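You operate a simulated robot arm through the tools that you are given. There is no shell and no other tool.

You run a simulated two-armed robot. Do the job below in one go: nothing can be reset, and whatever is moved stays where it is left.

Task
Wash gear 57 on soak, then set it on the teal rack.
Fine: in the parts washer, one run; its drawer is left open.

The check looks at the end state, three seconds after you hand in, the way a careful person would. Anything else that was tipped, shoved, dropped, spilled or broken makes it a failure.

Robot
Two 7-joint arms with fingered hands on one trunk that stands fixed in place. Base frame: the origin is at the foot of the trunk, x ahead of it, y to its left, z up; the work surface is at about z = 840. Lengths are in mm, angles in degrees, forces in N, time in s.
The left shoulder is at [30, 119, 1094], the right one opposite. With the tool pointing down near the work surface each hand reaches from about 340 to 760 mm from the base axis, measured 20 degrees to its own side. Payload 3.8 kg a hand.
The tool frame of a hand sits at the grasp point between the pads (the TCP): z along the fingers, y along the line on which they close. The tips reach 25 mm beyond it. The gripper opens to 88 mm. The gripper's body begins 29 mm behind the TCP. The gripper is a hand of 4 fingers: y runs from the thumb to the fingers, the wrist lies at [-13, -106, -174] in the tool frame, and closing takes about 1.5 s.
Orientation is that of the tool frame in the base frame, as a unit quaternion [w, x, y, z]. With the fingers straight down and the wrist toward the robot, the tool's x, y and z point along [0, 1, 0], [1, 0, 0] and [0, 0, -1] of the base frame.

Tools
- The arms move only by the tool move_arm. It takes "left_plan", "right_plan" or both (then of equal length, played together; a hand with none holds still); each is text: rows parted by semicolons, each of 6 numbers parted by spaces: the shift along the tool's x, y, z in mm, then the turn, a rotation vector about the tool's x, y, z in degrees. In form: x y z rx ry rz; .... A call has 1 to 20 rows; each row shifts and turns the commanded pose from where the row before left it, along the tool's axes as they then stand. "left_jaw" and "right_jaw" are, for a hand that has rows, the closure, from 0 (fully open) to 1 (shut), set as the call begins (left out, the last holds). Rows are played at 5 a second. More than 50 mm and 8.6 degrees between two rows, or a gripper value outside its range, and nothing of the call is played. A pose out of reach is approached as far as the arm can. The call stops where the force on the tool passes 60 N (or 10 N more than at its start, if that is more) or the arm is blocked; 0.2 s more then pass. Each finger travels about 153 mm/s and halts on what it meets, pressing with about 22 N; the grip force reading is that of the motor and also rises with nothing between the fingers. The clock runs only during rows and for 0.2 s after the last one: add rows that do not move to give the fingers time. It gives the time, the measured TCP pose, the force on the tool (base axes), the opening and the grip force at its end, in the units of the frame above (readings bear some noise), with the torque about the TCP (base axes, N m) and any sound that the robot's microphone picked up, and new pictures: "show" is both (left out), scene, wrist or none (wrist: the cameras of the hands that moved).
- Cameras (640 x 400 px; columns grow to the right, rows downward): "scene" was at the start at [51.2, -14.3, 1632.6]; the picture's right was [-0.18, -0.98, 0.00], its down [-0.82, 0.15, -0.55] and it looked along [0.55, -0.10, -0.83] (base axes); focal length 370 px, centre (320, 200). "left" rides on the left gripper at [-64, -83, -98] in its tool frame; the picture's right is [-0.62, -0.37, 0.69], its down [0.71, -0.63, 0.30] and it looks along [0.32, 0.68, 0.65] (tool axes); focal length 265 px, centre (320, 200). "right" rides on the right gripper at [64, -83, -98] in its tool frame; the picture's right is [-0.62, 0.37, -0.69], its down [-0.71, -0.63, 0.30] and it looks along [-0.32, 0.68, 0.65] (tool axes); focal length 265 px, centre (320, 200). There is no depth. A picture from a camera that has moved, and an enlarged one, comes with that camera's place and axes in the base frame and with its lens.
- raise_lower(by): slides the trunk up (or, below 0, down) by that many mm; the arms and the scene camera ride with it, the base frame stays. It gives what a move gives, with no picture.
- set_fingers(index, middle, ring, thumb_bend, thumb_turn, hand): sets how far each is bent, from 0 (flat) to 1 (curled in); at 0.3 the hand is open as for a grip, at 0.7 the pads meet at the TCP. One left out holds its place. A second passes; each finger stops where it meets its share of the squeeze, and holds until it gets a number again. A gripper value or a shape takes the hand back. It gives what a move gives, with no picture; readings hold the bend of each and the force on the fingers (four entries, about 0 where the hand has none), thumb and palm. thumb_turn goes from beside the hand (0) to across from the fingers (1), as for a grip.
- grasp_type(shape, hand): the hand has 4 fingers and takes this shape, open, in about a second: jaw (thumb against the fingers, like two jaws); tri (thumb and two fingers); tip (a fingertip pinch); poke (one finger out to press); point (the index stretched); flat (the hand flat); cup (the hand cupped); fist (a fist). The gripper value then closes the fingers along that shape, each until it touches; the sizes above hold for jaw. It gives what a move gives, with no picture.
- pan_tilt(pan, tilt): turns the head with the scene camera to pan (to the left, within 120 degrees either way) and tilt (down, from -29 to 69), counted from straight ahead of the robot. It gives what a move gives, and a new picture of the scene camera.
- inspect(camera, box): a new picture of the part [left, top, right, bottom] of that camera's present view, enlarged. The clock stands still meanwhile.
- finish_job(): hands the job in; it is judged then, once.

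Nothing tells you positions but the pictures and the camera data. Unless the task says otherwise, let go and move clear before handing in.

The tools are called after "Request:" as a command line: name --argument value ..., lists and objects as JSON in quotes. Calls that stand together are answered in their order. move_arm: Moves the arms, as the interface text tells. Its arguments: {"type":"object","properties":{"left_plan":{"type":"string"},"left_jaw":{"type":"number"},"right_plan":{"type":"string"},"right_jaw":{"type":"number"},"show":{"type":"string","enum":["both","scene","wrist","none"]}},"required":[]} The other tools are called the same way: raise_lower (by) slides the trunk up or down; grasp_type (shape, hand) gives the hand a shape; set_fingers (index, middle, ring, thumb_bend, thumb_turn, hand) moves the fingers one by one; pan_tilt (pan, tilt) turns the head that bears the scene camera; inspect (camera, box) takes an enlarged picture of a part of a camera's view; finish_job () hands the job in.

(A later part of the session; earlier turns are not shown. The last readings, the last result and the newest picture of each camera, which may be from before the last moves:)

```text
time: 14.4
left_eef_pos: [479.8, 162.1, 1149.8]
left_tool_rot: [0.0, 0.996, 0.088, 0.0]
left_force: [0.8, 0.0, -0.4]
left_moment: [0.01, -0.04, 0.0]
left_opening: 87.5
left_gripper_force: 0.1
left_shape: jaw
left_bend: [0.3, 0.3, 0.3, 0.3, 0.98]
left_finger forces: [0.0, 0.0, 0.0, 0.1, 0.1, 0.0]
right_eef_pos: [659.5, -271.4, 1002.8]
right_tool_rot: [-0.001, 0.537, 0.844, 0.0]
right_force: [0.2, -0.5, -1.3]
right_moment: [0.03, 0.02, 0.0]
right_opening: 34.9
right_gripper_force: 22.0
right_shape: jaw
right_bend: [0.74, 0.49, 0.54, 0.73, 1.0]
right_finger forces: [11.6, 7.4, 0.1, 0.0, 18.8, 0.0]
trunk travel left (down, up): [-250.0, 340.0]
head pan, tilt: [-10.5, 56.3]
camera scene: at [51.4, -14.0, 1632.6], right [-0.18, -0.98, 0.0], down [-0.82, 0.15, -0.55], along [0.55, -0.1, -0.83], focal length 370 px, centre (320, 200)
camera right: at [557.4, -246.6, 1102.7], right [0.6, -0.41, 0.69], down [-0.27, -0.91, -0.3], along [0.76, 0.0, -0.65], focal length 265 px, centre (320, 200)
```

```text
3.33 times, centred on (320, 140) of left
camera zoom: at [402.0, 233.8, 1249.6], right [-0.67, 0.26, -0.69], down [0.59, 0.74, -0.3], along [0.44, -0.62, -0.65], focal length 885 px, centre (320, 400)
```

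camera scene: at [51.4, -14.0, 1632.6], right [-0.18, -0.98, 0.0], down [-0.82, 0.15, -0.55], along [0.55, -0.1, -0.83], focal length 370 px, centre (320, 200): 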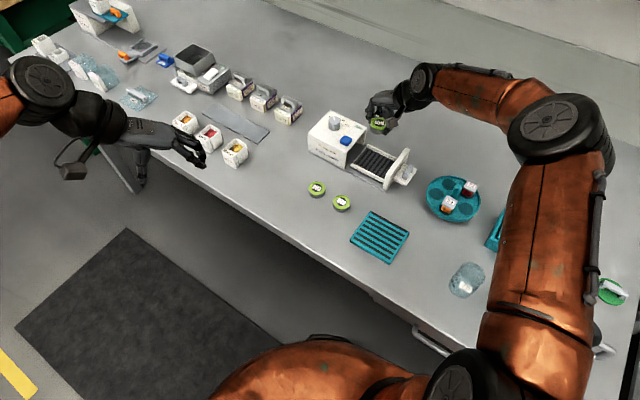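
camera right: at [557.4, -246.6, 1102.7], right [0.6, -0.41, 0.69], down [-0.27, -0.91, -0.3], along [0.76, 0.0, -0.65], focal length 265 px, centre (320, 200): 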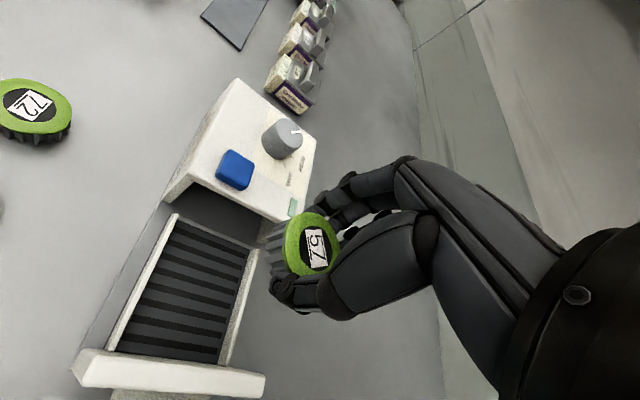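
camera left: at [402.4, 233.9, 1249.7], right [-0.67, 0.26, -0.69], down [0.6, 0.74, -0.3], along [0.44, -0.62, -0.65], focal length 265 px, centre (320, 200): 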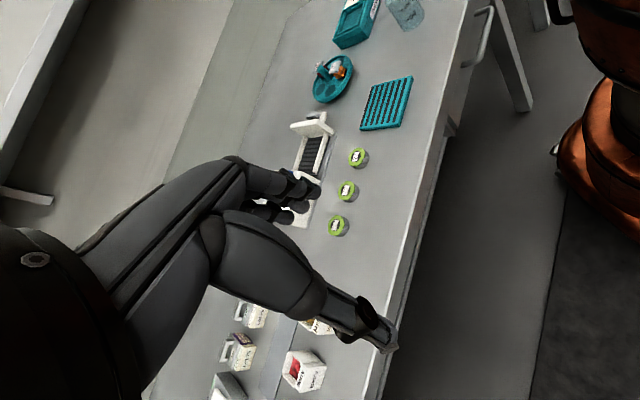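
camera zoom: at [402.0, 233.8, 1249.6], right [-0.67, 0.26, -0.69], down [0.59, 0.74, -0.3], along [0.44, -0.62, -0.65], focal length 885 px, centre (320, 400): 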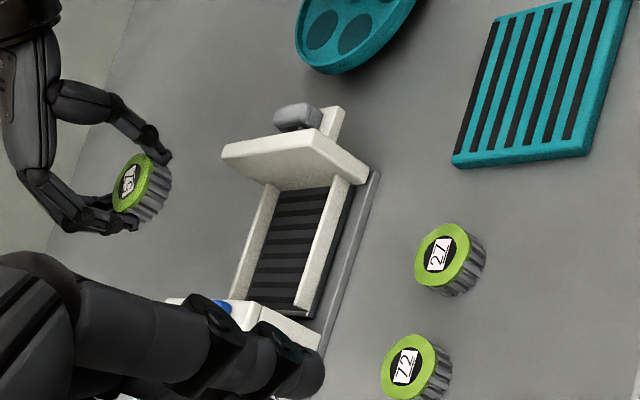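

The gear hangs over the back of the drawer; I take the drawer tray's centre to be about (648, -276) and its inside about 105 by 78 mm. I shift to centre the gear, then lower partway and check.

Request:
move_arm --right_plan "0 -10.6 0 0 0 0; 0 0 35 0 0 0; 0 0 35 0 0 0; 0 0 25 0 0 0; 0 0 0 0 0 0" --show "wrist"

Request:
inspect --camera "scene" --box '[330, 120, 430, 200]'

Request:
inspect --camera "left" --box '[240, 80, 400, 200]'

Request:
inspect --camera "right" --box '[120, 120, 440, 400]'

```text
time: 15.6
left_eef_pos: [479.3, 162.6, 1149.7]
left_tool_rot: [0.0, 0.996, 0.087, 0.0]
left_force: [0.2, 0.4, -0.3]
left_moment: [0.0, -0.03, 0.02]
left_opening: 87.6
left_gripper_force: 0.1
left_shape: jaw
left_bend: [0.3, 0.3, 0.3, 0.3, 0.98]
left_finger forces: [0.1, 0.0, 0.0, 0.0, 0.0, 0.1]
right_eef_pos: [651.1, -276.2, 909.2]
right_tool_rot: [0.0, 0.537, 0.844, 0.0]
right_force: [0.2, -0.3, -1.2]
right_moment: [0.02, 0.0, 0.02]
right_opening: 34.9
right_gripper_force: 22.1
right_shape: jaw
right_bend: [0.74, 0.49, 0.54, 0.73, 1.0]
right_finger forces: [11.7, 7.4, 0.0, 0.0, 18.8, 0.0]
trunk travel left (down, up): [-250.0, 340.0]
head pan, tilt: [-10.5, 56.3]
camera right: at [549.2, -250.2, 1007.7], right [0.6, -0.41, 0.69], down [-0.27, -0.91, -0.3], along [0.76, -0.01, -0.65], focal length 265 px, centre (320, 200)
```

right: 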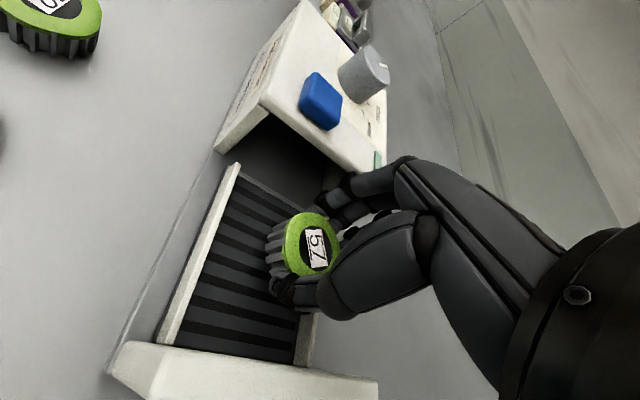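

```text
5.00 times, centred on (380, 160) of scene
camera zoom: at [51.3, -14.2, 1632.6], right [-0.18, -0.98, 0.0], down [-0.82, 0.15, -0.55], along [0.55, -0.1, -0.83], focal length 1848 px, centre (20, 400)
```

zoom: 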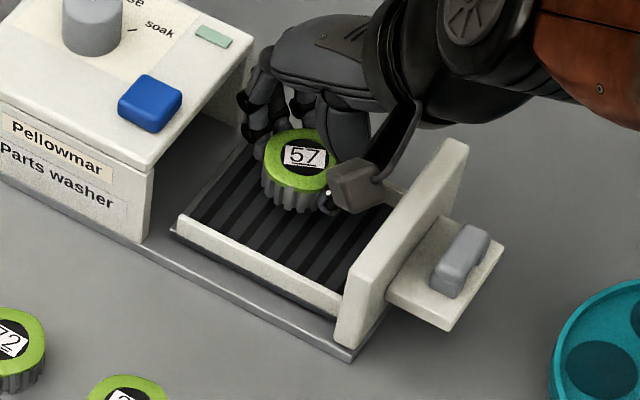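

```text
3.33 times, centred on (320, 140) of left
camera zoom: at [401.9, 233.6, 1249.6], right [-0.67, 0.26, -0.69], down [0.59, 0.74, -0.3], along [0.44, -0.62, -0.65], focal length 885 px, centre (320, 400)
```

zoom: 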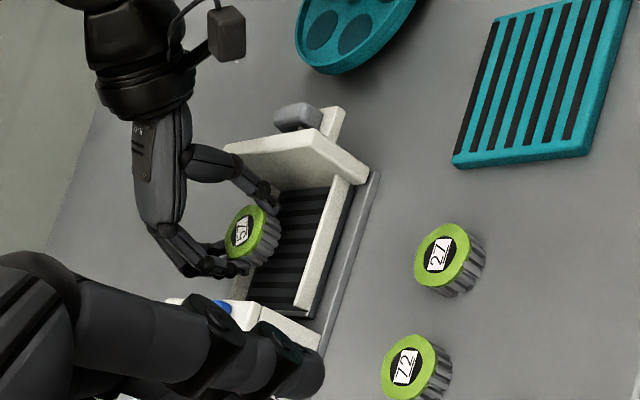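

```text
1.43 times, centred on (280, 260) of right
camera zoom: at [549.2, -250.2, 1007.7], right [0.6, -0.41, 0.69], down [-0.27, -0.91, -0.3], along [0.76, -0.01, -0.65], focal length 379 px, centre (377, 114)
```

zoom: 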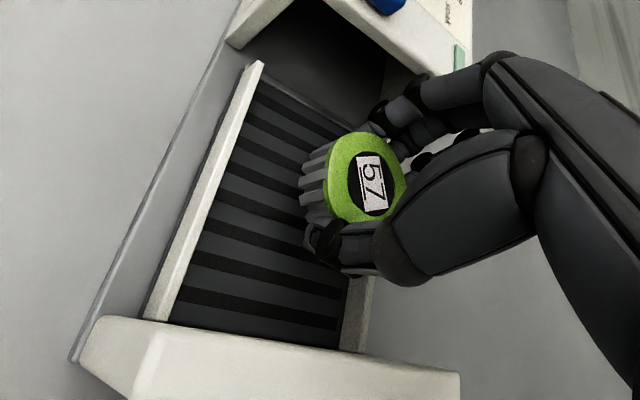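

The gear is centred over the tray with clearance to walls and panel. I lower further, then feel for the floor in small steps.

Request:
move_arm --right_plan "0 0 11 0 0 0; 0 0 11 0 0 0; 0 0 2 0 0 0; 0 0 0 0 0 0" --show "wrist"

Request:
inspect --camera "scene" --box '[340, 130, 410, 186]'

Request:
inspect --camera "left" --box '[270, 110, 370, 180]'

```text
time: 16.6
left_eef_pos: [480.4, 162.9, 1150.1]
left_tool_rot: [0.001, 0.996, 0.087, -0.001]
left_force: [0.1, 0.0, -0.9]
left_moment: [0.01, 0.02, 0.0]
left_opening: 87.7
left_gripper_force: 0.1
left_shape: jaw
left_bend: [0.3, 0.3, 0.3, 0.3, 0.98]
left_finger forces: [0.0, 0.0, 0.0, 0.0, 0.1, 0.0]
right_eef_pos: [648.6, -275.3, 885.0]
right_tool_rot: [0.0, 0.537, 0.843, 0.0]
right_force: [-0.6, 0.2, -1.2]
right_moment: [0.0, -0.03, 0.01]
right_opening: 35.2
right_gripper_force: 22.1
right_shape: jaw
right_bend: [0.74, 0.49, 0.54, 0.73, 1.0]
right_finger forces: [11.6, 7.4, 0.0, 0.0, 18.8, 0.1]
trunk travel left (down, up): [-250.0, 340.0]
head pan, tilt: [-10.5, 56.3]
camera right: at [548.4, -251.4, 984.0], right [0.6, -0.41, 0.69], down [-0.27, -0.91, -0.3], along [0.76, -0.01, -0.65], focal length 265 px, centre (320, 200)
```

right: 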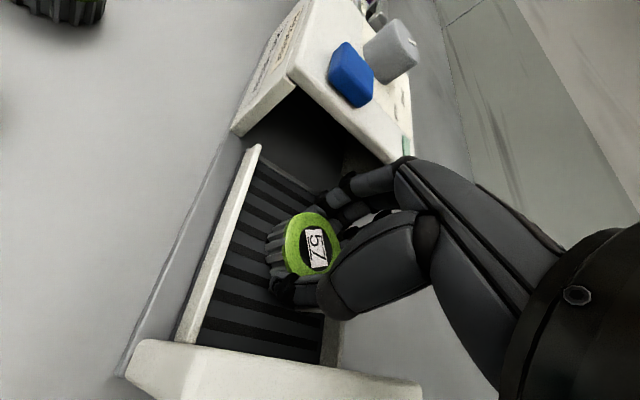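

```text
7.14 times, centred on (375, 158) of scene
camera zoom: at [51.5, -14.2, 1632.6], right [-0.18, -0.98, 0.0], down [-0.82, 0.15, -0.55], along [0.55, -0.1, -0.83], focal length 2639 px, centre (-73, 500)
```

zoom: 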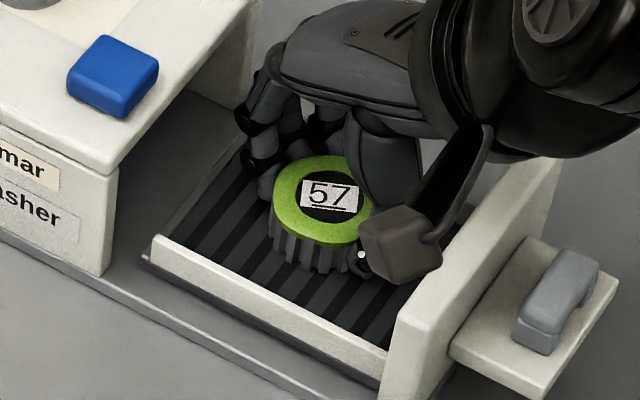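

```text
5.71 times, centred on (320, 145) of left
camera zoom: at [402.1, 233.6, 1249.6], right [-0.67, 0.26, -0.69], down [0.59, 0.74, -0.3], along [0.44, -0.62, -0.65], focal length 1517 px, centre (320, 514)
```

zoom: 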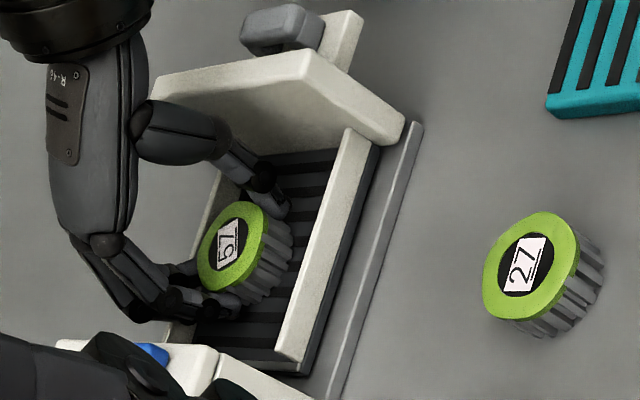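

Still free of contact with the gear close above the tray floor. I keep feeling downward in 2 mm steps.

Request:
move_arm --right_plan "0 0 2 0 0 0; 0 0 2 0 0 0; 0 0 0 0 0 0" --show "none"

```text
time: 17.4
left_eef_pos: [478.2, 162.6, 1152.1]
left_tool_rot: [0.0, 0.996, 0.087, 0.001]
left_force: [-0.3, 0.5, -0.5]
left_moment: [0.02, 0.02, 0.01]
left_opening: 87.6
left_gripper_force: 0.0
left_shape: jaw
left_bend: [0.3, 0.3, 0.3, 0.3, 0.98]
left_finger forces: [0.0, 0.0, 0.0, 0.1, 0.0, 0.0]
right_eef_pos: [649.7, -275.4, 883.3]
right_tool_rot: [0.002, 0.538, 0.843, 0.0]
right_force: [0.3, -1.1, 14.9]
right_moment: [0.01, -0.01, 0.0]
right_opening: 35.5
right_gripper_force: 22.2
right_shape: jaw
right_bend: [0.74, 0.49, 0.54, 0.73, 1.0]
right_finger forces: [12.4, 8.5, 0.0, 0.0, 21.2, 0.0]
trunk travel left (down, up): [-250.0, 340.0]
head pan, tilt: [-10.5, 56.3]
```

The gear has touched the tray floor (15 N upward). I ease back slightly and open the fingers partway.

Request:
move_arm --right_plan "0 0 -1.7 0 0 0; 0 0 0 0 0 0" --show "none"

Request:
move_arm --right_plan "0 0 0 0 0 0; 0 0 0 0 0 0; 0 0 0 0 0 0; 0 0 0 0 0 0" --right_jaw 0.38 --show "wrist"

Request:
inspect --camera "scene" --box '[340, 130, 410, 186]'

Request:
inspect --camera "left" --box '[270, 110, 370, 180]'

```text
time: 18.0
left_eef_pos: [480.1, 162.8, 1150.6]
left_tool_rot: [0.0, 0.996, 0.087, 0.001]
left_force: [-0.4, 0.4, -0.1]
left_moment: [-0.03, -0.03, 0.03]
left_opening: 87.5
left_gripper_force: 0.1
left_shape: jaw
left_bend: [0.3, 0.3, 0.3, 0.3, 0.98]
left_finger forces: [0.1, 0.0, 0.0, 0.0, 0.0, 0.0]
right_eef_pos: [650.0, -276.2, 884.1]
right_tool_rot: [0.001, 0.537, 0.843, -0.001]
right_force: [1.7, -1.2, 11.1]
right_moment: [0.0, -0.09, -0.04]
right_opening: 35.4
right_gripper_force: 21.5
right_shape: jaw
right_bend: [0.74, 0.49, 0.54, 0.73, 1.0]
right_finger forces: [12.4, 9.2, 0.1, 0.0, 20.3, 0.1]
trunk travel left (down, up): [-250.0, 340.0]
head pan, tilt: [-10.5, 56.3]
```

```text
time: 19.0
left_eef_pos: [480.1, 163.0, 1151.1]
left_tool_rot: [0.0, 0.996, 0.087, -0.001]
left_force: [-0.1, -0.6, 0.2]
left_moment: [-0.01, 0.04, -0.02]
left_opening: 87.5
left_gripper_force: 0.0
left_shape: jaw
left_bend: [0.3, 0.3, 0.3, 0.3, 0.98]
left_finger forces: [0.0, 0.0, 0.1, 0.0, 0.0, 0.0]
right_eef_pos: [649.5, -275.6, 882.1]
right_tool_rot: [0.0, 0.538, 0.843, -0.001]
right_force: [-0.4, 1.1, -0.2]
right_moment: [-0.01, 0.0, 0.04]
right_opening: 53.5
right_gripper_force: 0.1
right_shape: jaw
right_bend: [0.29, 0.4, 0.37, 0.64, 1.0]
right_finger forces: [0.0, 0.2, 0.0, 0.0, 0.0, 0.0]
trunk travel left (down, up): [-250.0, 340.0]
head pan, tilt: [-10.5, 56.3]
camera right: at [547.9, -250.7, 981.2], right [0.6, -0.41, 0.69], down [-0.27, -0.91, -0.3], along [0.76, 0.0, -0.65], focal length 265 px, centre (320, 200)
```

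right: 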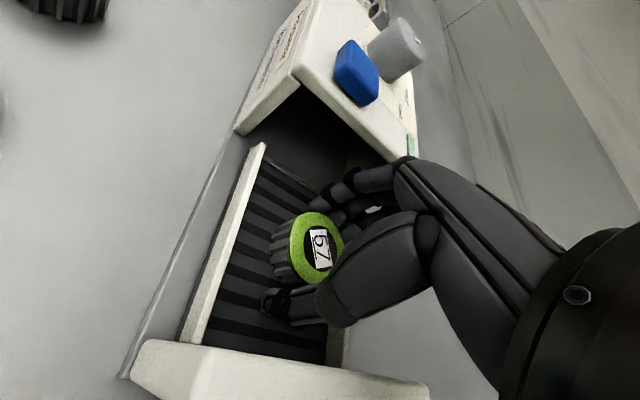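

```text
7.14 times, centred on (375, 158) of scene
camera zoom: at [51.3, -14.1, 1632.5], right [-0.18, -0.98, 0.0], down [-0.82, 0.15, -0.55], along [0.55, -0.1, -0.83], focal length 2639 px, centre (-73, 500)
```

zoom: 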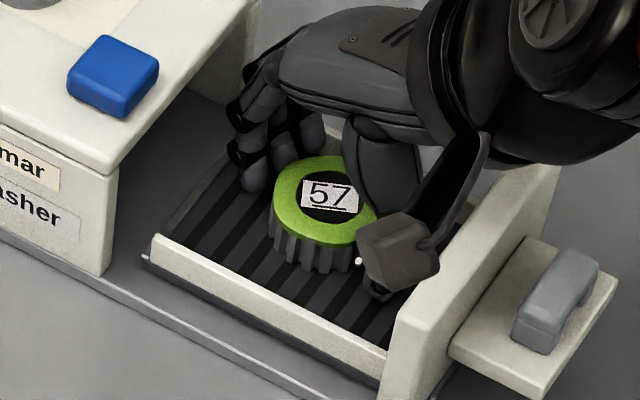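

```text
5.71 times, centred on (320, 145) of left
camera zoom: at [401.9, 233.7, 1249.6], right [-0.67, 0.26, -0.69], down [0.59, 0.74, -0.3], along [0.44, -0.62, -0.65], focal length 1517 px, centre (320, 514)
```

zoom: 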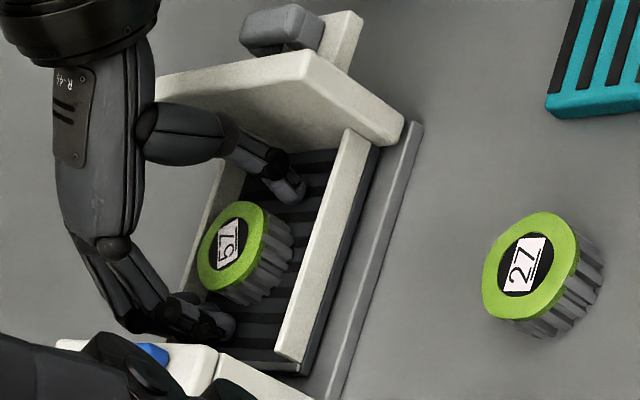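

The gear rests flat in the tray and the fingers are clear of it. I raise the hand straight up.

Request:
move_arm --right_plan "0 0 -15 0 0 0; 0 0 -30 0 0 0; 0 0 -40 0 0 0; 0 0 -40 0 0 0; 0 0 0 0 0 0" --show "wrist"

Request:
inspect --camera "scene" --box '[330, 120, 430, 200]'

Request:
inspect --camera "left" --box '[270, 90, 370, 160]'

```text
time: 20.2
left_eef_pos: [480.7, 161.9, 1150.5]
left_tool_rot: [0.0, 0.996, 0.088, -0.001]
left_force: [-0.6, -0.4, 0.4]
left_moment: [-0.04, 0.01, 0.02]
left_opening: 87.5
left_gripper_force: 0.0
left_shape: jaw
left_bend: [0.3, 0.3, 0.3, 0.3, 0.98]
left_finger forces: [0.1, 0.0, 0.0, 0.1, 0.0, 0.1]
right_eef_pos: [649.8, -278.4, 1006.4]
right_tool_rot: [-0.001, 0.537, 0.844, -0.001]
right_force: [0.1, 0.4, -0.1]
right_moment: [-0.02, 0.01, -0.01]
right_opening: 54.1
right_gripper_force: 0.0
right_shape: jaw
right_bend: [0.29, 0.4, 0.36, 0.64, 1.0]
right_finger forces: [0.0, 0.0, 0.1, 0.1, 0.0, 0.0]
trunk travel left (down, up): [-250.0, 340.0]
head pan, tilt: [-10.5, 56.3]
camera right: at [549.2, -253.5, 1105.8], right [0.6, -0.41, 0.69], down [-0.27, -0.91, -0.3], along [0.76, -0.01, -0.65], focal length 265 px, centre (320, 200)
```

right: 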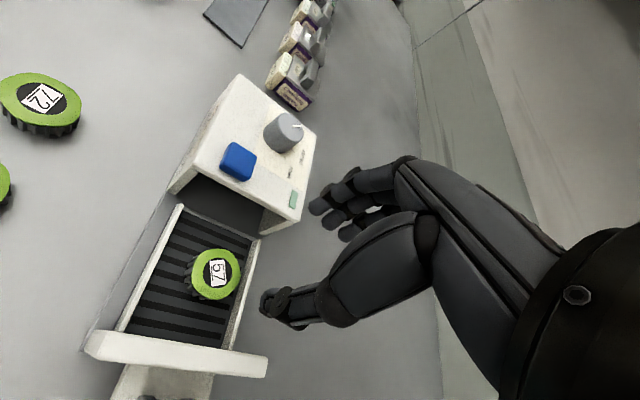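

```text
5.00 times, centred on (380, 160) of scene
camera zoom: at [51.8, -14.5, 1632.5], right [-0.18, -0.98, 0.0], down [-0.82, 0.15, -0.55], along [0.55, -0.1, -0.83], focal length 1848 px, centre (20, 400)
```

zoom: 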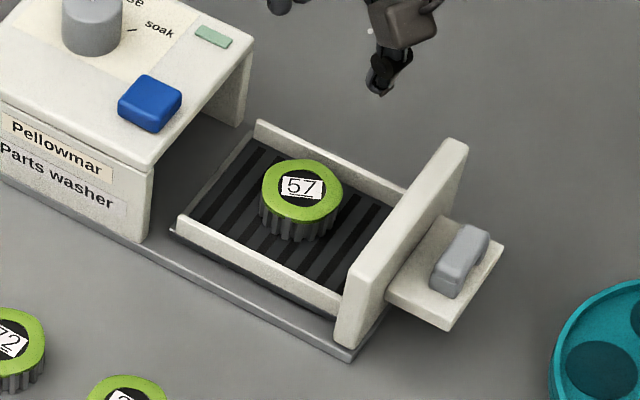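

```text
5.71 times, centred on (320, 125) of left
camera zoom: at [402.3, 233.4, 1249.5], right [-0.67, 0.26, -0.69], down [0.59, 0.74, -0.3], along [0.44, -0.62, -0.65], focal length 1517 px, centre (320, 629)
```

zoom: 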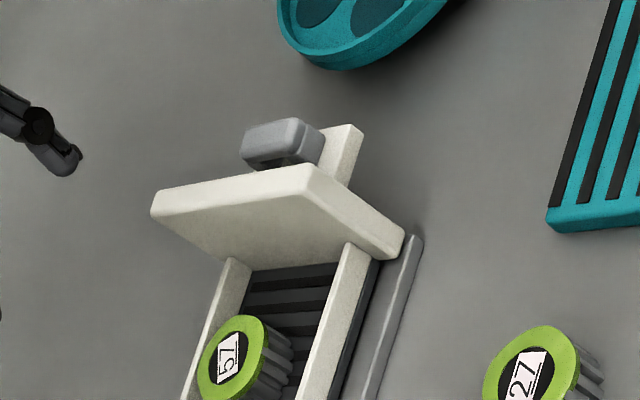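

Gear 57 sits flat in the tray. Now I go over to the drawer's handle to look at it from the wrist camera and plan the push.

Request:
move_arm --right_plan "-10 -30 0 0 0 -7; -10 -30 0 0 0 -7; -10 -30 0 0 0 -6; 0 0 0 0 0 0" --show "both"

Request:
inspect --camera "right" --box '[120, 120, 440, 400]'

Request:
inspect --camera "scene" --box '[360, 130, 440, 200]'

Request:
inspect --camera "left" --box '[270, 80, 370, 160]'

```text
time: 21.2
left_eef_pos: [481.2, 163.2, 1150.9]
left_tool_rot: [0.0, 0.996, 0.086, 0.001]
left_force: [0.6, 1.0, -0.4]
left_moment: [0.02, -0.01, 0.0]
left_opening: 87.5
left_gripper_force: 0.1
left_shape: jaw
left_bend: [0.3, 0.3, 0.3, 0.3, 0.98]
left_finger forces: [0.1, 0.0, 0.0, 0.0, 0.0, 0.0]
right_eef_pos: [590.9, -348.8, 1005.4]
right_tool_rot: [0.0, 0.382, 0.924, 0.0]
right_force: [-0.2, 0.4, -0.6]
right_moment: [0.0, -0.03, -0.02]
right_opening: 54.1
right_gripper_force: 0.1
right_shape: jaw
right_bend: [0.29, 0.4, 0.36, 0.64, 1.0]
right_finger forces: [0.0, 0.1, 0.0, 0.0, 0.0, 0.1]
trunk travel left (down, up): [-250.0, 340.0]
head pan, tilt: [-10.5, 56.3]
camera scene: at [51.7, -13.6, 1632.6], right [-0.18, -0.98, 0.0], down [-0.82, 0.15, -0.55], along [0.55, -0.1, -0.83], focal length 370 px, centre (320, 200)
camera right: at [487.3, -360.0, 1105.5], right [0.7, -0.18, 0.69], down [0.06, -0.95, -0.3], along [0.71, 0.25, -0.65], focal length 265 px, centre (320, 200)
```

scene: 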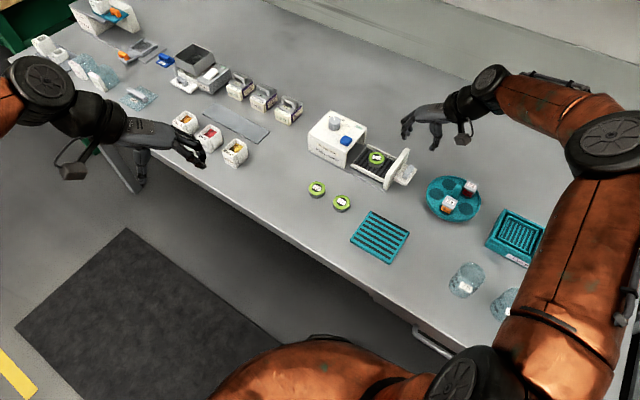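
right: 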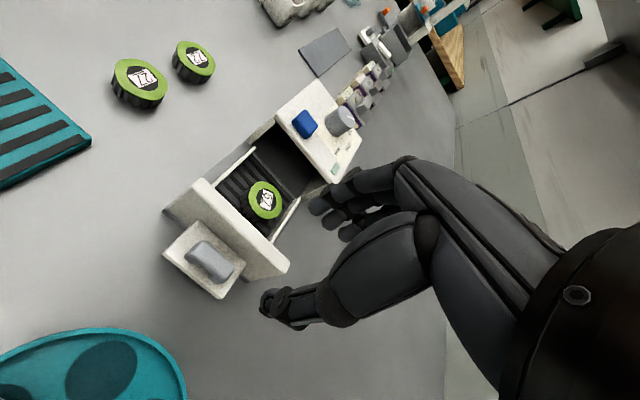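

```text
1.43 times, centred on (280, 260) of right
camera zoom: at [487.3, -360.0, 1105.5], right [0.7, -0.18, 0.69], down [0.06, -0.95, -0.3], along [0.71, 0.25, -0.65], focal length 379 px, centre (377, 114)
```

zoom: 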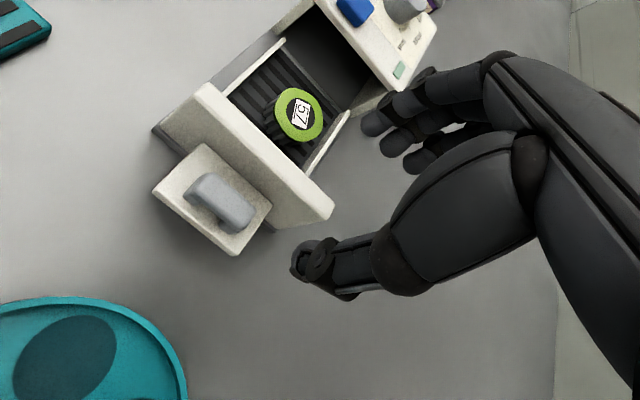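

```text
5.71 times, centred on (400, 165) of scene
camera zoom: at [51.7, -13.6, 1632.6], right [-0.18, -0.98, 0.0], down [-0.82, 0.15, -0.55], along [0.55, -0.1, -0.83], focal length 2112 px, centre (-137, 400)
```

zoom: 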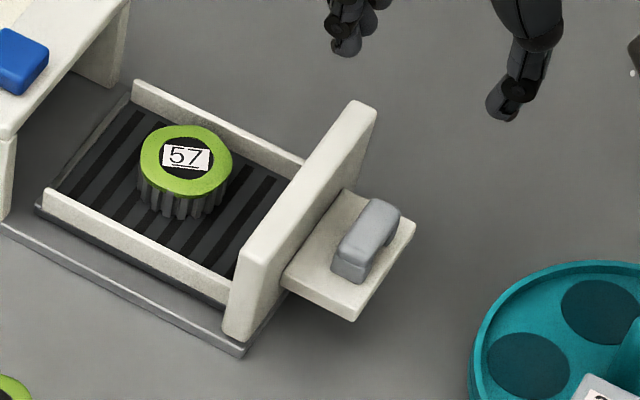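

```text
5.00 times, centred on (320, 120) of left
camera zoom: at [402.2, 234.1, 1249.4], right [-0.67, 0.26, -0.69], down [0.59, 0.74, -0.3], along [0.44, -0.62, -0.65], focal length 1327 px, centre (320, 600)
```

zoom: 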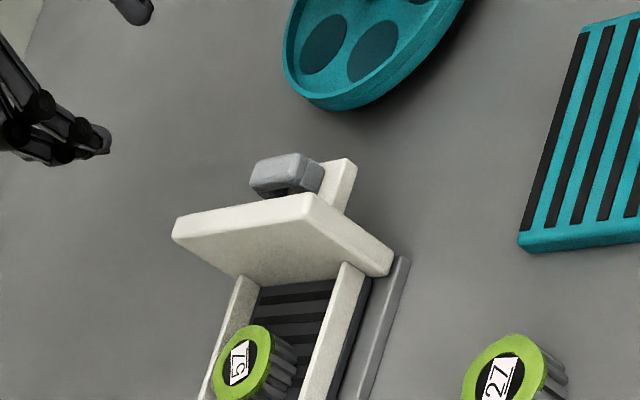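

The drawer handle is a short bar at about (581, -340), top near z 893, with little room between it and the panel. For closing I'll shut the fingers, come down just outside the handle and push it gently with the backs of the fingers.

Request:
move_arm --right_plan "6 -23 0 0 0 0; 7 -23 0 0 0 0; 0 0 0 0 0 0; 0 0 0 0 0 0; 0 0 0 0 0 0; 0 0 0 0 0 0; 0 0 30 0 0 0; 0 0 30 0 0 0; 0 0 0 0 0 0" --right_jaw 1.0 --show "wrist"

Request:
inspect --camera "scene" --box '[350, 110, 490, 222]'

Request:
inspect --camera "left" --box '[260, 60, 380, 160]'

```text
time: 23.2
left_eef_pos: [479.2, 162.0, 1150.2]
left_tool_rot: [0.0, 0.996, 0.087, 0.0]
left_force: [0.2, -0.7, -1.5]
left_moment: [-0.03, 0.0, 0.02]
left_opening: 87.5
left_gripper_force: 0.1
left_shape: jaw
left_bend: [0.3, 0.3, 0.3, 0.3, 0.98]
left_finger forces: [0.0, 0.1, 0.1, 0.0, 0.0, 0.0]
right_eef_pos: [547.0, -370.6, 946.4]
right_tool_rot: [0.0, 0.382, 0.924, 0.0]
right_force: [0.6, 0.2, 0.8]
right_moment: [-0.01, 0.0, -0.01]
right_opening: 0.3
right_gripper_force: 21.8
right_shape: jaw
right_bend: [0.7, 0.7, 0.7, 0.38, 1.0]
right_finger forces: [0.0, 0.0, 0.0, 0.0, 0.0, 0.0]
trunk travel left (down, up): [-250.0, 340.0]
head pan, tilt: [-10.5, 56.3]
camera right: at [443.7, -382.9, 1044.9], right [0.7, -0.18, 0.69], down [0.06, -0.95, -0.3], along [0.71, 0.25, -0.65], focal length 265 px, centre (320, 200)
```

right: 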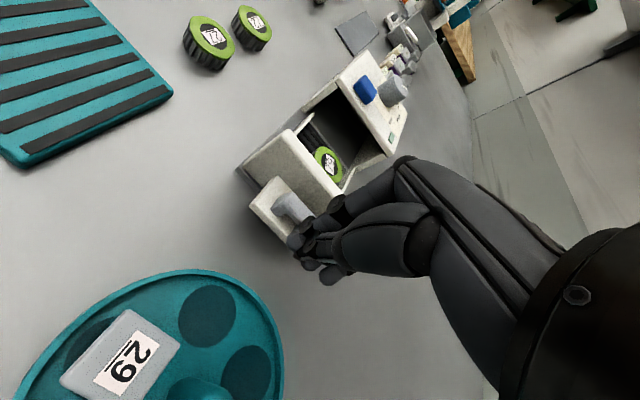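

```text
3.57 times, centred on (420, 166) of scene
camera zoom: at [51.1, -14.0, 1632.6], right [-0.18, -0.98, 0.0], down [-0.82, 0.15, -0.56], along [0.55, -0.1, -0.83], focal length 1320 px, centre (-37, 321)
```

zoom: 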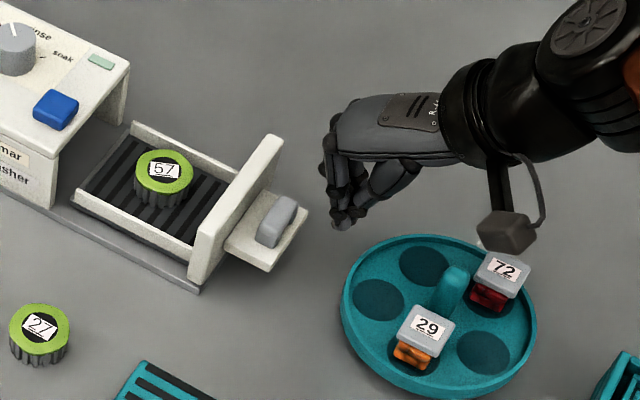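

```text
4.00 times, centred on (320, 110) of left
camera zoom: at [401.7, 233.8, 1249.7], right [-0.67, 0.26, -0.69], down [0.59, 0.74, -0.3], along [0.44, -0.62, -0.65], focal length 1062 px, centre (320, 560)
```

zoom: 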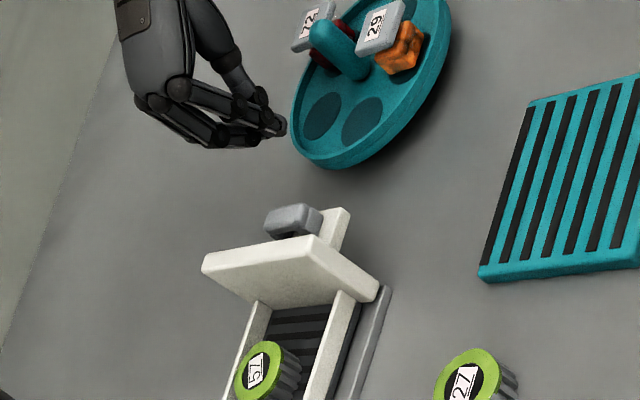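

The closed fingers are outside the handle, clear of the carousel. I go down to handle height and check.

Request:
move_arm --right_plan "0 0 20 0 0 0; 0 0 15 0 0 0; 0 0 8 0 0 0; 0 0 0 0 0 0" --show "wrist"

Request:
inspect --camera "scene" --box '[370, 130, 470, 210]'

Request:
inspect --camera "left" --box '[260, 70, 360, 150]'

```text
time: 24.2
left_eef_pos: [480.2, 161.5, 1149.5]
left_tool_rot: [0.0, 0.996, 0.088, 0.0]
left_force: [0.0, 0.2, 0.4]
left_moment: [0.0, 0.0, 0.01]
left_opening: 87.6
left_gripper_force: 0.1
left_shape: jaw
left_bend: [0.3, 0.3, 0.3, 0.3, 0.98]
left_finger forces: [0.0, 0.0, 0.1, 0.1, 0.0, 0.0]
right_eef_pos: [548.4, -371.7, 902.7]
right_tool_rot: [0.0, 0.383, 0.924, -0.001]
right_force: [0.1, 0.4, -0.4]
right_moment: [0.03, -0.03, 0.01]
right_opening: 0.0
right_gripper_force: 21.9
right_shape: jaw
right_bend: [0.7, 0.7, 0.7, 0.38, 1.0]
right_finger forces: [0.0, 0.1, 0.0, 0.0, 0.0, 0.1]
trunk travel left (down, up): [-250.0, 340.0]
head pan, tilt: [-10.5, 56.3]
camera right: at [445.1, -384.3, 1002.7], right [0.7, -0.18, 0.69], down [0.06, -0.95, -0.3], along [0.71, 0.25, -0.65], focal length 265 px, centre (320, 200)
```

right: 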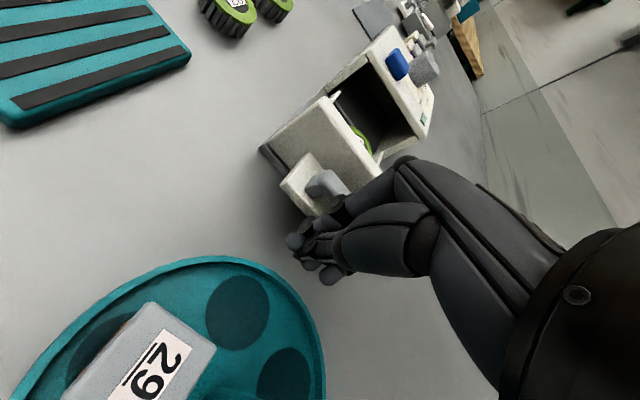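

```text
5.00 times, centred on (420, 170) of scene
camera zoom: at [51.3, -14.2, 1632.6], right [-0.18, -0.98, 0.0], down [-0.82, 0.15, -0.55], along [0.55, -0.1, -0.83], focal length 1848 px, centre (-180, 350)
```

zoom: 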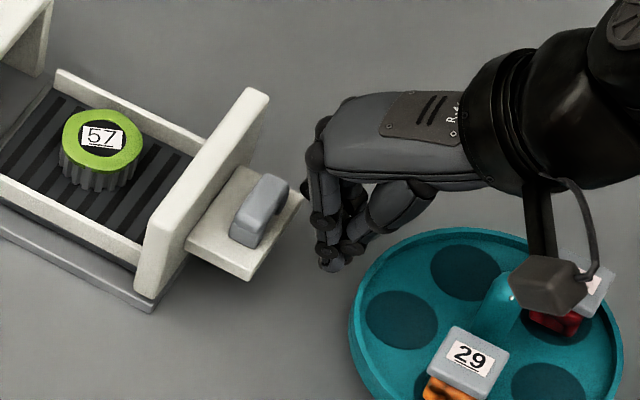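

```text
5.00 times, centred on (310, 110) of left
camera zoom: at [401.9, 233.6, 1249.6], right [-0.67, 0.26, -0.69], down [0.59, 0.74, -0.3], along [0.44, -0.62, -0.65], focal length 1327 px, centre (370, 650)
```

zoom: 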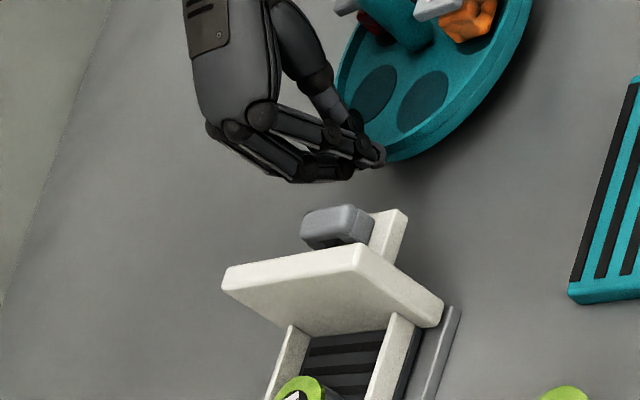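

Aligned with the handle, no contact yet. I push gently along the drawer's axis in small steps.

Request:
move_arm --right_plan "0 7 0 0 0 0; 0 7 0 0 0 0; 0 7 0 0 0 0; 0 7 0 0 0 0; 0 0 0 0 0 0" --show "none"

Request:
inspect --camera "scene" --box '[370, 130, 470, 210]'

Request:
inspect --camera "left" --box '[260, 70, 360, 150]'

```text
time: 25.4
left_eef_pos: [479.0, 162.9, 1150.8]
left_tool_rot: [0.0, 0.996, 0.088, 0.0]
left_force: [0.2, 0.4, 0.2]
left_moment: [0.01, -0.02, 0.0]
left_opening: 87.7
left_gripper_force: 0.0
left_shape: jaw
left_bend: [0.3, 0.3, 0.3, 0.3, 0.98]
left_finger forces: [0.1, 0.0, 0.0, 0.1, 0.0, 0.1]
right_eef_pos: [568.7, -351.4, 904.1]
right_tool_rot: [-0.001, 0.382, 0.924, 0.0]
right_force: [0.6, 0.2, -0.7]
right_moment: [0.0, -0.01, 0.0]
right_opening: 0.0
right_gripper_force: 22.0
right_shape: jaw
right_bend: [0.7, 0.7, 0.7, 0.38, 1.0]
right_finger forces: [0.1, 0.0, 0.0, 0.0, 0.0, 0.0]
trunk travel left (down, up): [-250.0, 340.0]
head pan, tilt: [-10.5, 56.3]
```

```text
5.00 times, centred on (420, 170) of scene
camera zoom: at [51.3, -14.3, 1632.6], right [-0.18, -0.98, 0.0], down [-0.82, 0.15, -0.55], along [0.55, -0.1, -0.83], focal length 1848 px, centre (-180, 350)
```

zoom: 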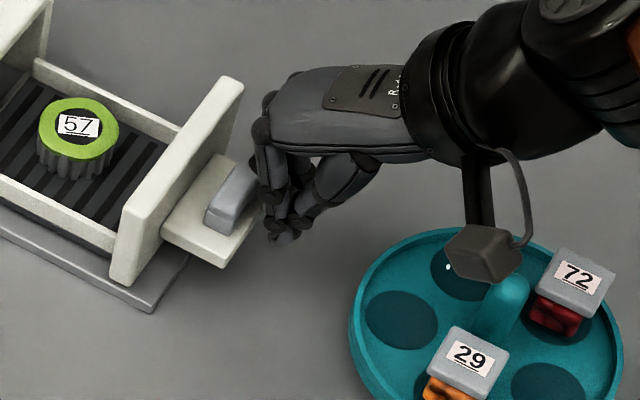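

```text
5.00 times, centred on (310, 110) of left
camera zoom: at [401.9, 233.5, 1249.7], right [-0.67, 0.26, -0.69], down [0.59, 0.74, -0.3], along [0.44, -0.62, -0.65], focal length 1327 px, centre (370, 650)
```

zoom: 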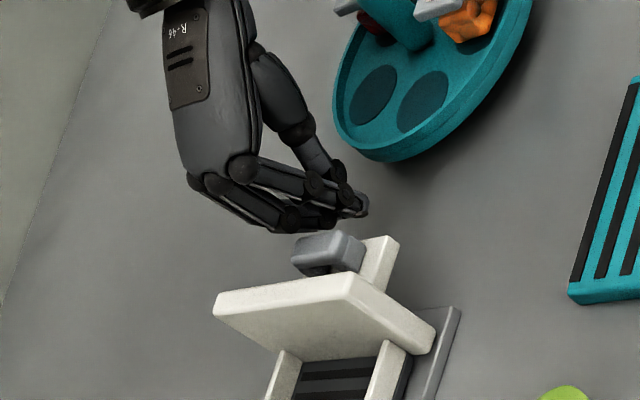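

The drawer slides with almost no force and the base stays put. I keep pushing.

Request:
move_arm --right_plan "0 8 0 0 0 0; 0 8 0 0 0 0; 0 8 0 0 0 0; 0 8 0 0 0 0; 0 8 0 0 0 0; 0 8 0 0 0 0; 0 8 0 0 0 0; 0 0 0 0 0 0" --show "wrist"

Request:
inspect --camera "scene" --box '[330, 110, 430, 190]'

Request:
inspect --camera "left" --box '[240, 80, 360, 180]'

```text
time: 27.2
left_eef_pos: [479.7, 162.1, 1150.9]
left_tool_rot: [-0.001, 0.996, 0.087, -0.001]
left_force: [0.3, 0.1, -0.1]
left_moment: [0.02, 0.0, -0.02]
left_opening: 87.7
left_gripper_force: 0.1
left_shape: jaw
left_bend: [0.3, 0.3, 0.3, 0.3, 0.98]
left_finger forces: [0.0, 0.0, 0.0, 0.1, 0.1, 0.0]
right_eef_pos: [608.1, -312.4, 904.8]
right_tool_rot: [0.0, 0.382, 0.924, 0.0]
right_force: [0.0, -0.1, 0.1]
right_moment: [0.01, -0.01, 0.02]
right_opening: 0.2
right_gripper_force: 21.9
right_shape: jaw
right_bend: [0.7, 0.7, 0.7, 0.38, 1.0]
right_finger forces: [0.0, 0.0, 0.1, 0.1, 0.0, 0.1]
trunk travel left (down, up): [-250.0, 340.0]
head pan, tilt: [-10.5, 56.3]
camera right: at [505.0, -323.9, 1003.1], right [0.7, -0.18, 0.69], down [0.06, -0.95, -0.3], along [0.71, 0.25, -0.65], focal length 265 px, centre (320, 200)
```

right: 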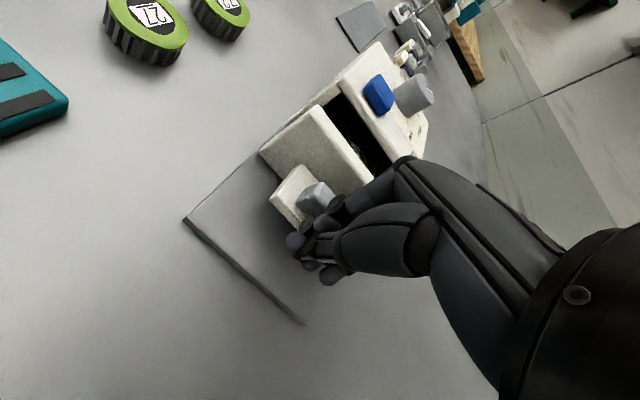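

```text
5.00 times, centred on (380, 150) of scene
camera zoom: at [51.3, -14.3, 1632.6], right [-0.18, -0.98, 0.0], down [-0.82, 0.15, -0.55], along [0.55, -0.1, -0.83], focal length 1848 px, centre (20, 450)
```

zoom: 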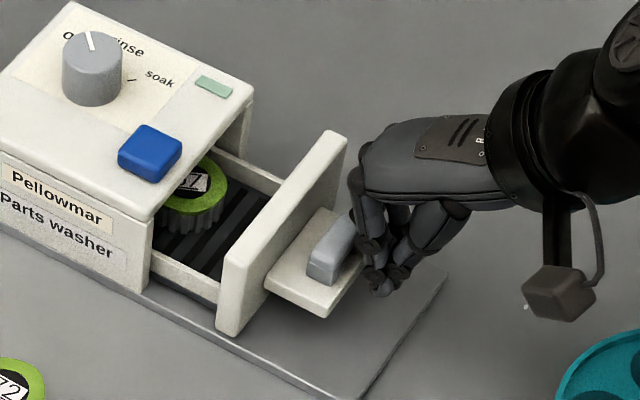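

```text
4.00 times, centred on (300, 130) of left
camera zoom: at [401.9, 233.5, 1249.7], right [-0.67, 0.26, -0.69], down [0.59, 0.74, -0.3], along [0.44, -0.62, -0.65], focal length 1062 px, centre (400, 480)
```

zoom: 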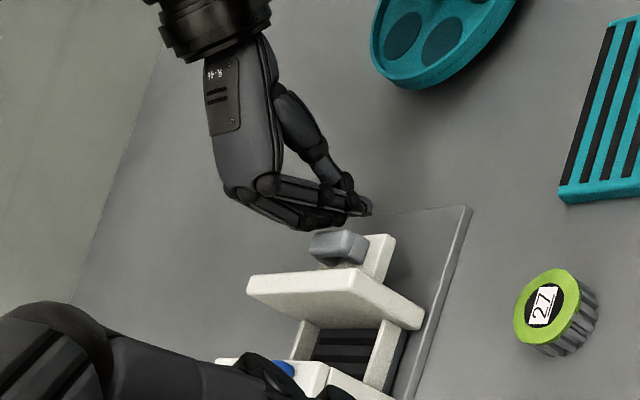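

The drawer is about half closed and the gear is entering under the hood without touching. I continue pushing.

Request:
move_arm --right_plan "0 8 0 0 0 0; 0 8 0 0 0 0; 0 8 0 0 0 0; 0 7 0 0 0 0; 0 0 0 0 0 0" --show "none"

Request:
inspect --camera "scene" --box '[330, 110, 430, 190]'

```text
time: 28.4
left_eef_pos: [480.7, 163.2, 1151.3]
left_tool_rot: [0.0, 0.996, 0.087, 0.0]
left_force: [-0.1, 0.7, 0.0]
left_moment: [0.02, 0.02, 0.0]
left_opening: 87.5
left_gripper_force: 0.1
left_shape: jaw
left_bend: [0.3, 0.3, 0.3, 0.3, 0.98]
left_finger forces: [0.1, 0.1, 0.0, 0.0, 0.0, 0.0]
right_eef_pos: [629.8, -290.1, 902.4]
right_tool_rot: [-0.001, 0.383, 0.924, 0.001]
right_force: [0.3, -1.3, 0.1]
right_moment: [-0.04, -0.03, -0.01]
right_opening: 0.0
right_gripper_force: 21.9
right_shape: jaw
right_bend: [0.7, 0.7, 0.7, 0.38, 1.0]
right_finger forces: [0.1, 0.0, 0.1, 0.1, 0.1, 0.0]
trunk travel left (down, up): [-250.0, 340.0]
head pan, tilt: [-10.5, 56.3]
```

```text
5.00 times, centred on (380, 150) of scene
camera zoom: at [51.3, -14.3, 1632.6], right [-0.18, -0.98, 0.0], down [-0.82, 0.15, -0.55], along [0.55, -0.1, -0.83], focal length 1848 px, centre (20, 450)
```

zoom: 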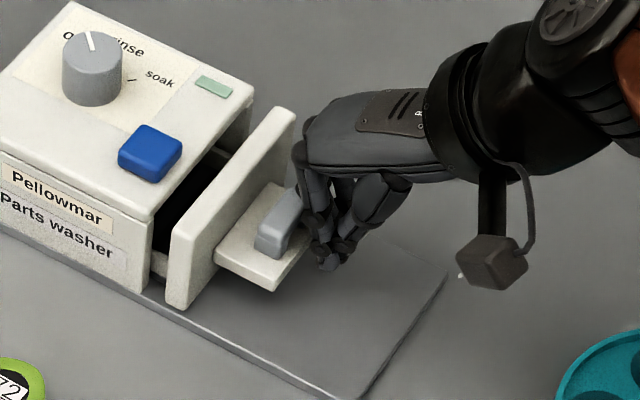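

Roughly 15–20 mm of the drawer's travel remain. I push in finer steps, watching the force.

Request:
move_arm --right_plan "0 4 0 0 0 0; 0 4 0 0 0 0; 0 4 0 0 0 0; 0 0 0 0 0 0" --show "none"

Request:
inspect --camera "scene" --box '[330, 110, 430, 190]'

```text
time: 29.4
left_eef_pos: [479.3, 162.8, 1150.1]
left_tool_rot: [0.0, 0.996, 0.087, 0.001]
left_force: [0.4, -1.2, 0.4]
left_moment: [0.04, 0.0, 0.02]
left_opening: 87.9
left_gripper_force: 0.0
left_shape: jaw
left_bend: [0.3, 0.3, 0.3, 0.3, 0.98]
left_finger forces: [0.0, 0.0, 0.1, 0.1, 0.0, 0.0]
right_eef_pos: [639.1, -281.4, 903.9]
right_tool_rot: [0.001, 0.383, 0.924, 0.0]
right_force: [0.4, -0.3, 0.1]
right_moment: [-0.01, 0.01, 0.02]
right_opening: 0.0
right_gripper_force: 21.5
right_shape: jaw
right_bend: [0.7, 0.7, 0.7, 0.38, 1.0]
right_finger forces: [0.0, 0.0, 0.0, 0.0, 0.0, 0.1]
trunk travel left (down, up): [-250.0, 340.0]
head pan, tilt: [-10.5, 56.3]
```

```text
5.00 times, centred on (380, 150) of scene
camera zoom: at [51.3, -14.3, 1632.6], right [-0.18, -0.98, 0.0], down [-0.82, 0.15, -0.55], along [0.55, -0.1, -0.83], focal length 1848 px, centre (20, 450)
```

zoom: 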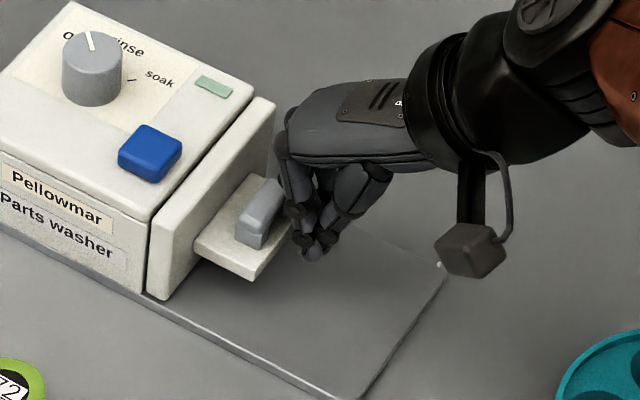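

The panel looks almost flush with the body. I press a couple of millimetres more until I feel the stop.

Request:
move_arm --right_plan "0 2 0 0 0 0; 0 2 0 0 0 0; 0 0 0 0 0 0" --show "none"

Request:
inspect --camera "scene" --box '[340, 115, 400, 163]'

```text
time: 30.2
left_eef_pos: [479.6, 161.7, 1151.1]
left_tool_rot: [0.0, 0.996, 0.087, 0.0]
left_force: [0.1, 0.4, 0.2]
left_moment: [-0.01, -0.01, 0.01]
left_opening: 87.6
left_gripper_force: 0.1
left_shape: jaw
left_bend: [0.3, 0.3, 0.3, 0.3, 0.98]
left_finger forces: [0.0, 0.1, 0.0, 0.1, 0.0, 0.1]
right_eef_pos: [640.8, -280.6, 904.4]
right_tool_rot: [0.0, 0.383, 0.924, 0.0]
right_force: [-2.5, -2.8, 1.4]
right_moment: [-0.01, -0.03, -0.03]
right_opening: 0.0
right_gripper_force: 21.7
right_shape: jaw
right_bend: [0.7, 0.7, 0.7, 0.38, 1.0]
right_finger forces: [0.1, 4.0, 0.0, 0.0, 0.1, 0.0]
trunk travel left (down, up): [-250.0, 340.0]
head pan, tilt: [-10.5, 56.3]
```

```text
8.33 times, centred on (370, 139) of scene
camera zoom: at [50.7, -14.5, 1632.6], right [-0.18, -0.98, 0.0], down [-0.82, 0.15, -0.56], along [0.55, -0.1, -0.83], focal length 3079 px, centre (-97, 708)
```

zoom: 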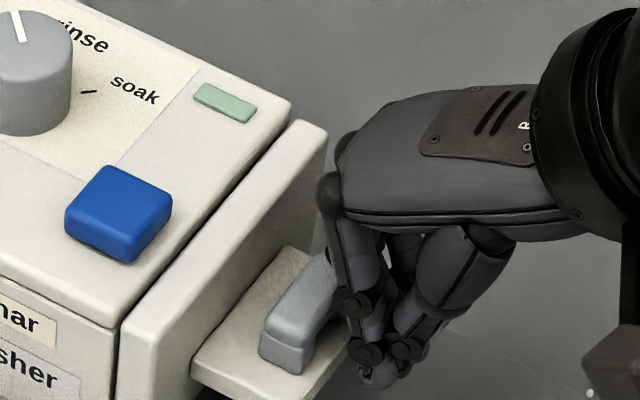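

There is now about 4 N of resistance, so the drawer is at or near its stop. I press 1.5 mm more to be sure.

Request:
move_arm --right_plan "0 1.5 0 0 0 0; 0 0 0 0 0 0" --show "none"

Request:
inspect --camera "scene" --box '[340, 115, 400, 163]'

```text
time: 30.8
left_eef_pos: [479.3, 162.6, 1150.0]
left_tool_rot: [0.0, 0.996, 0.087, 0.0]
left_force: [-0.1, -0.1, -1.2]
left_moment: [0.01, 0.03, -0.02]
left_opening: 87.3
left_gripper_force: 0.1
left_shape: jaw
left_bend: [0.3, 0.3, 0.3, 0.3, 0.98]
left_finger forces: [0.0, 0.1, 0.0, 0.0, 0.1, 0.0]
right_eef_pos: [641.0, -279.2, 903.1]
right_tool_rot: [0.0, 0.384, 0.923, 0.0]
right_force: [-3.8, -4.8, 1.8]
right_moment: [0.02, -0.03, -0.09]
right_opening: 0.0
right_gripper_force: 22.0
right_shape: jaw
right_bend: [0.7, 0.7, 0.7, 0.38, 1.0]
right_finger forces: [0.0, 6.4, 0.0, 0.0, 0.0, 0.0]
trunk travel left (down, up): [-250.0, 340.0]
head pan, tilt: [-10.5, 56.3]
```

```text
8.33 times, centred on (370, 139) of scene
camera zoom: at [50.5, -15.0, 1632.6], right [-0.18, -0.98, 0.0], down [-0.82, 0.15, -0.56], along [0.55, -0.1, -0.83], focal length 3079 px, centre (-97, 708)
```

zoom: 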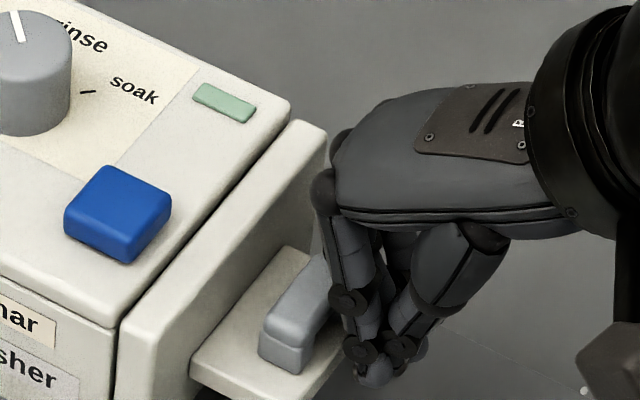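

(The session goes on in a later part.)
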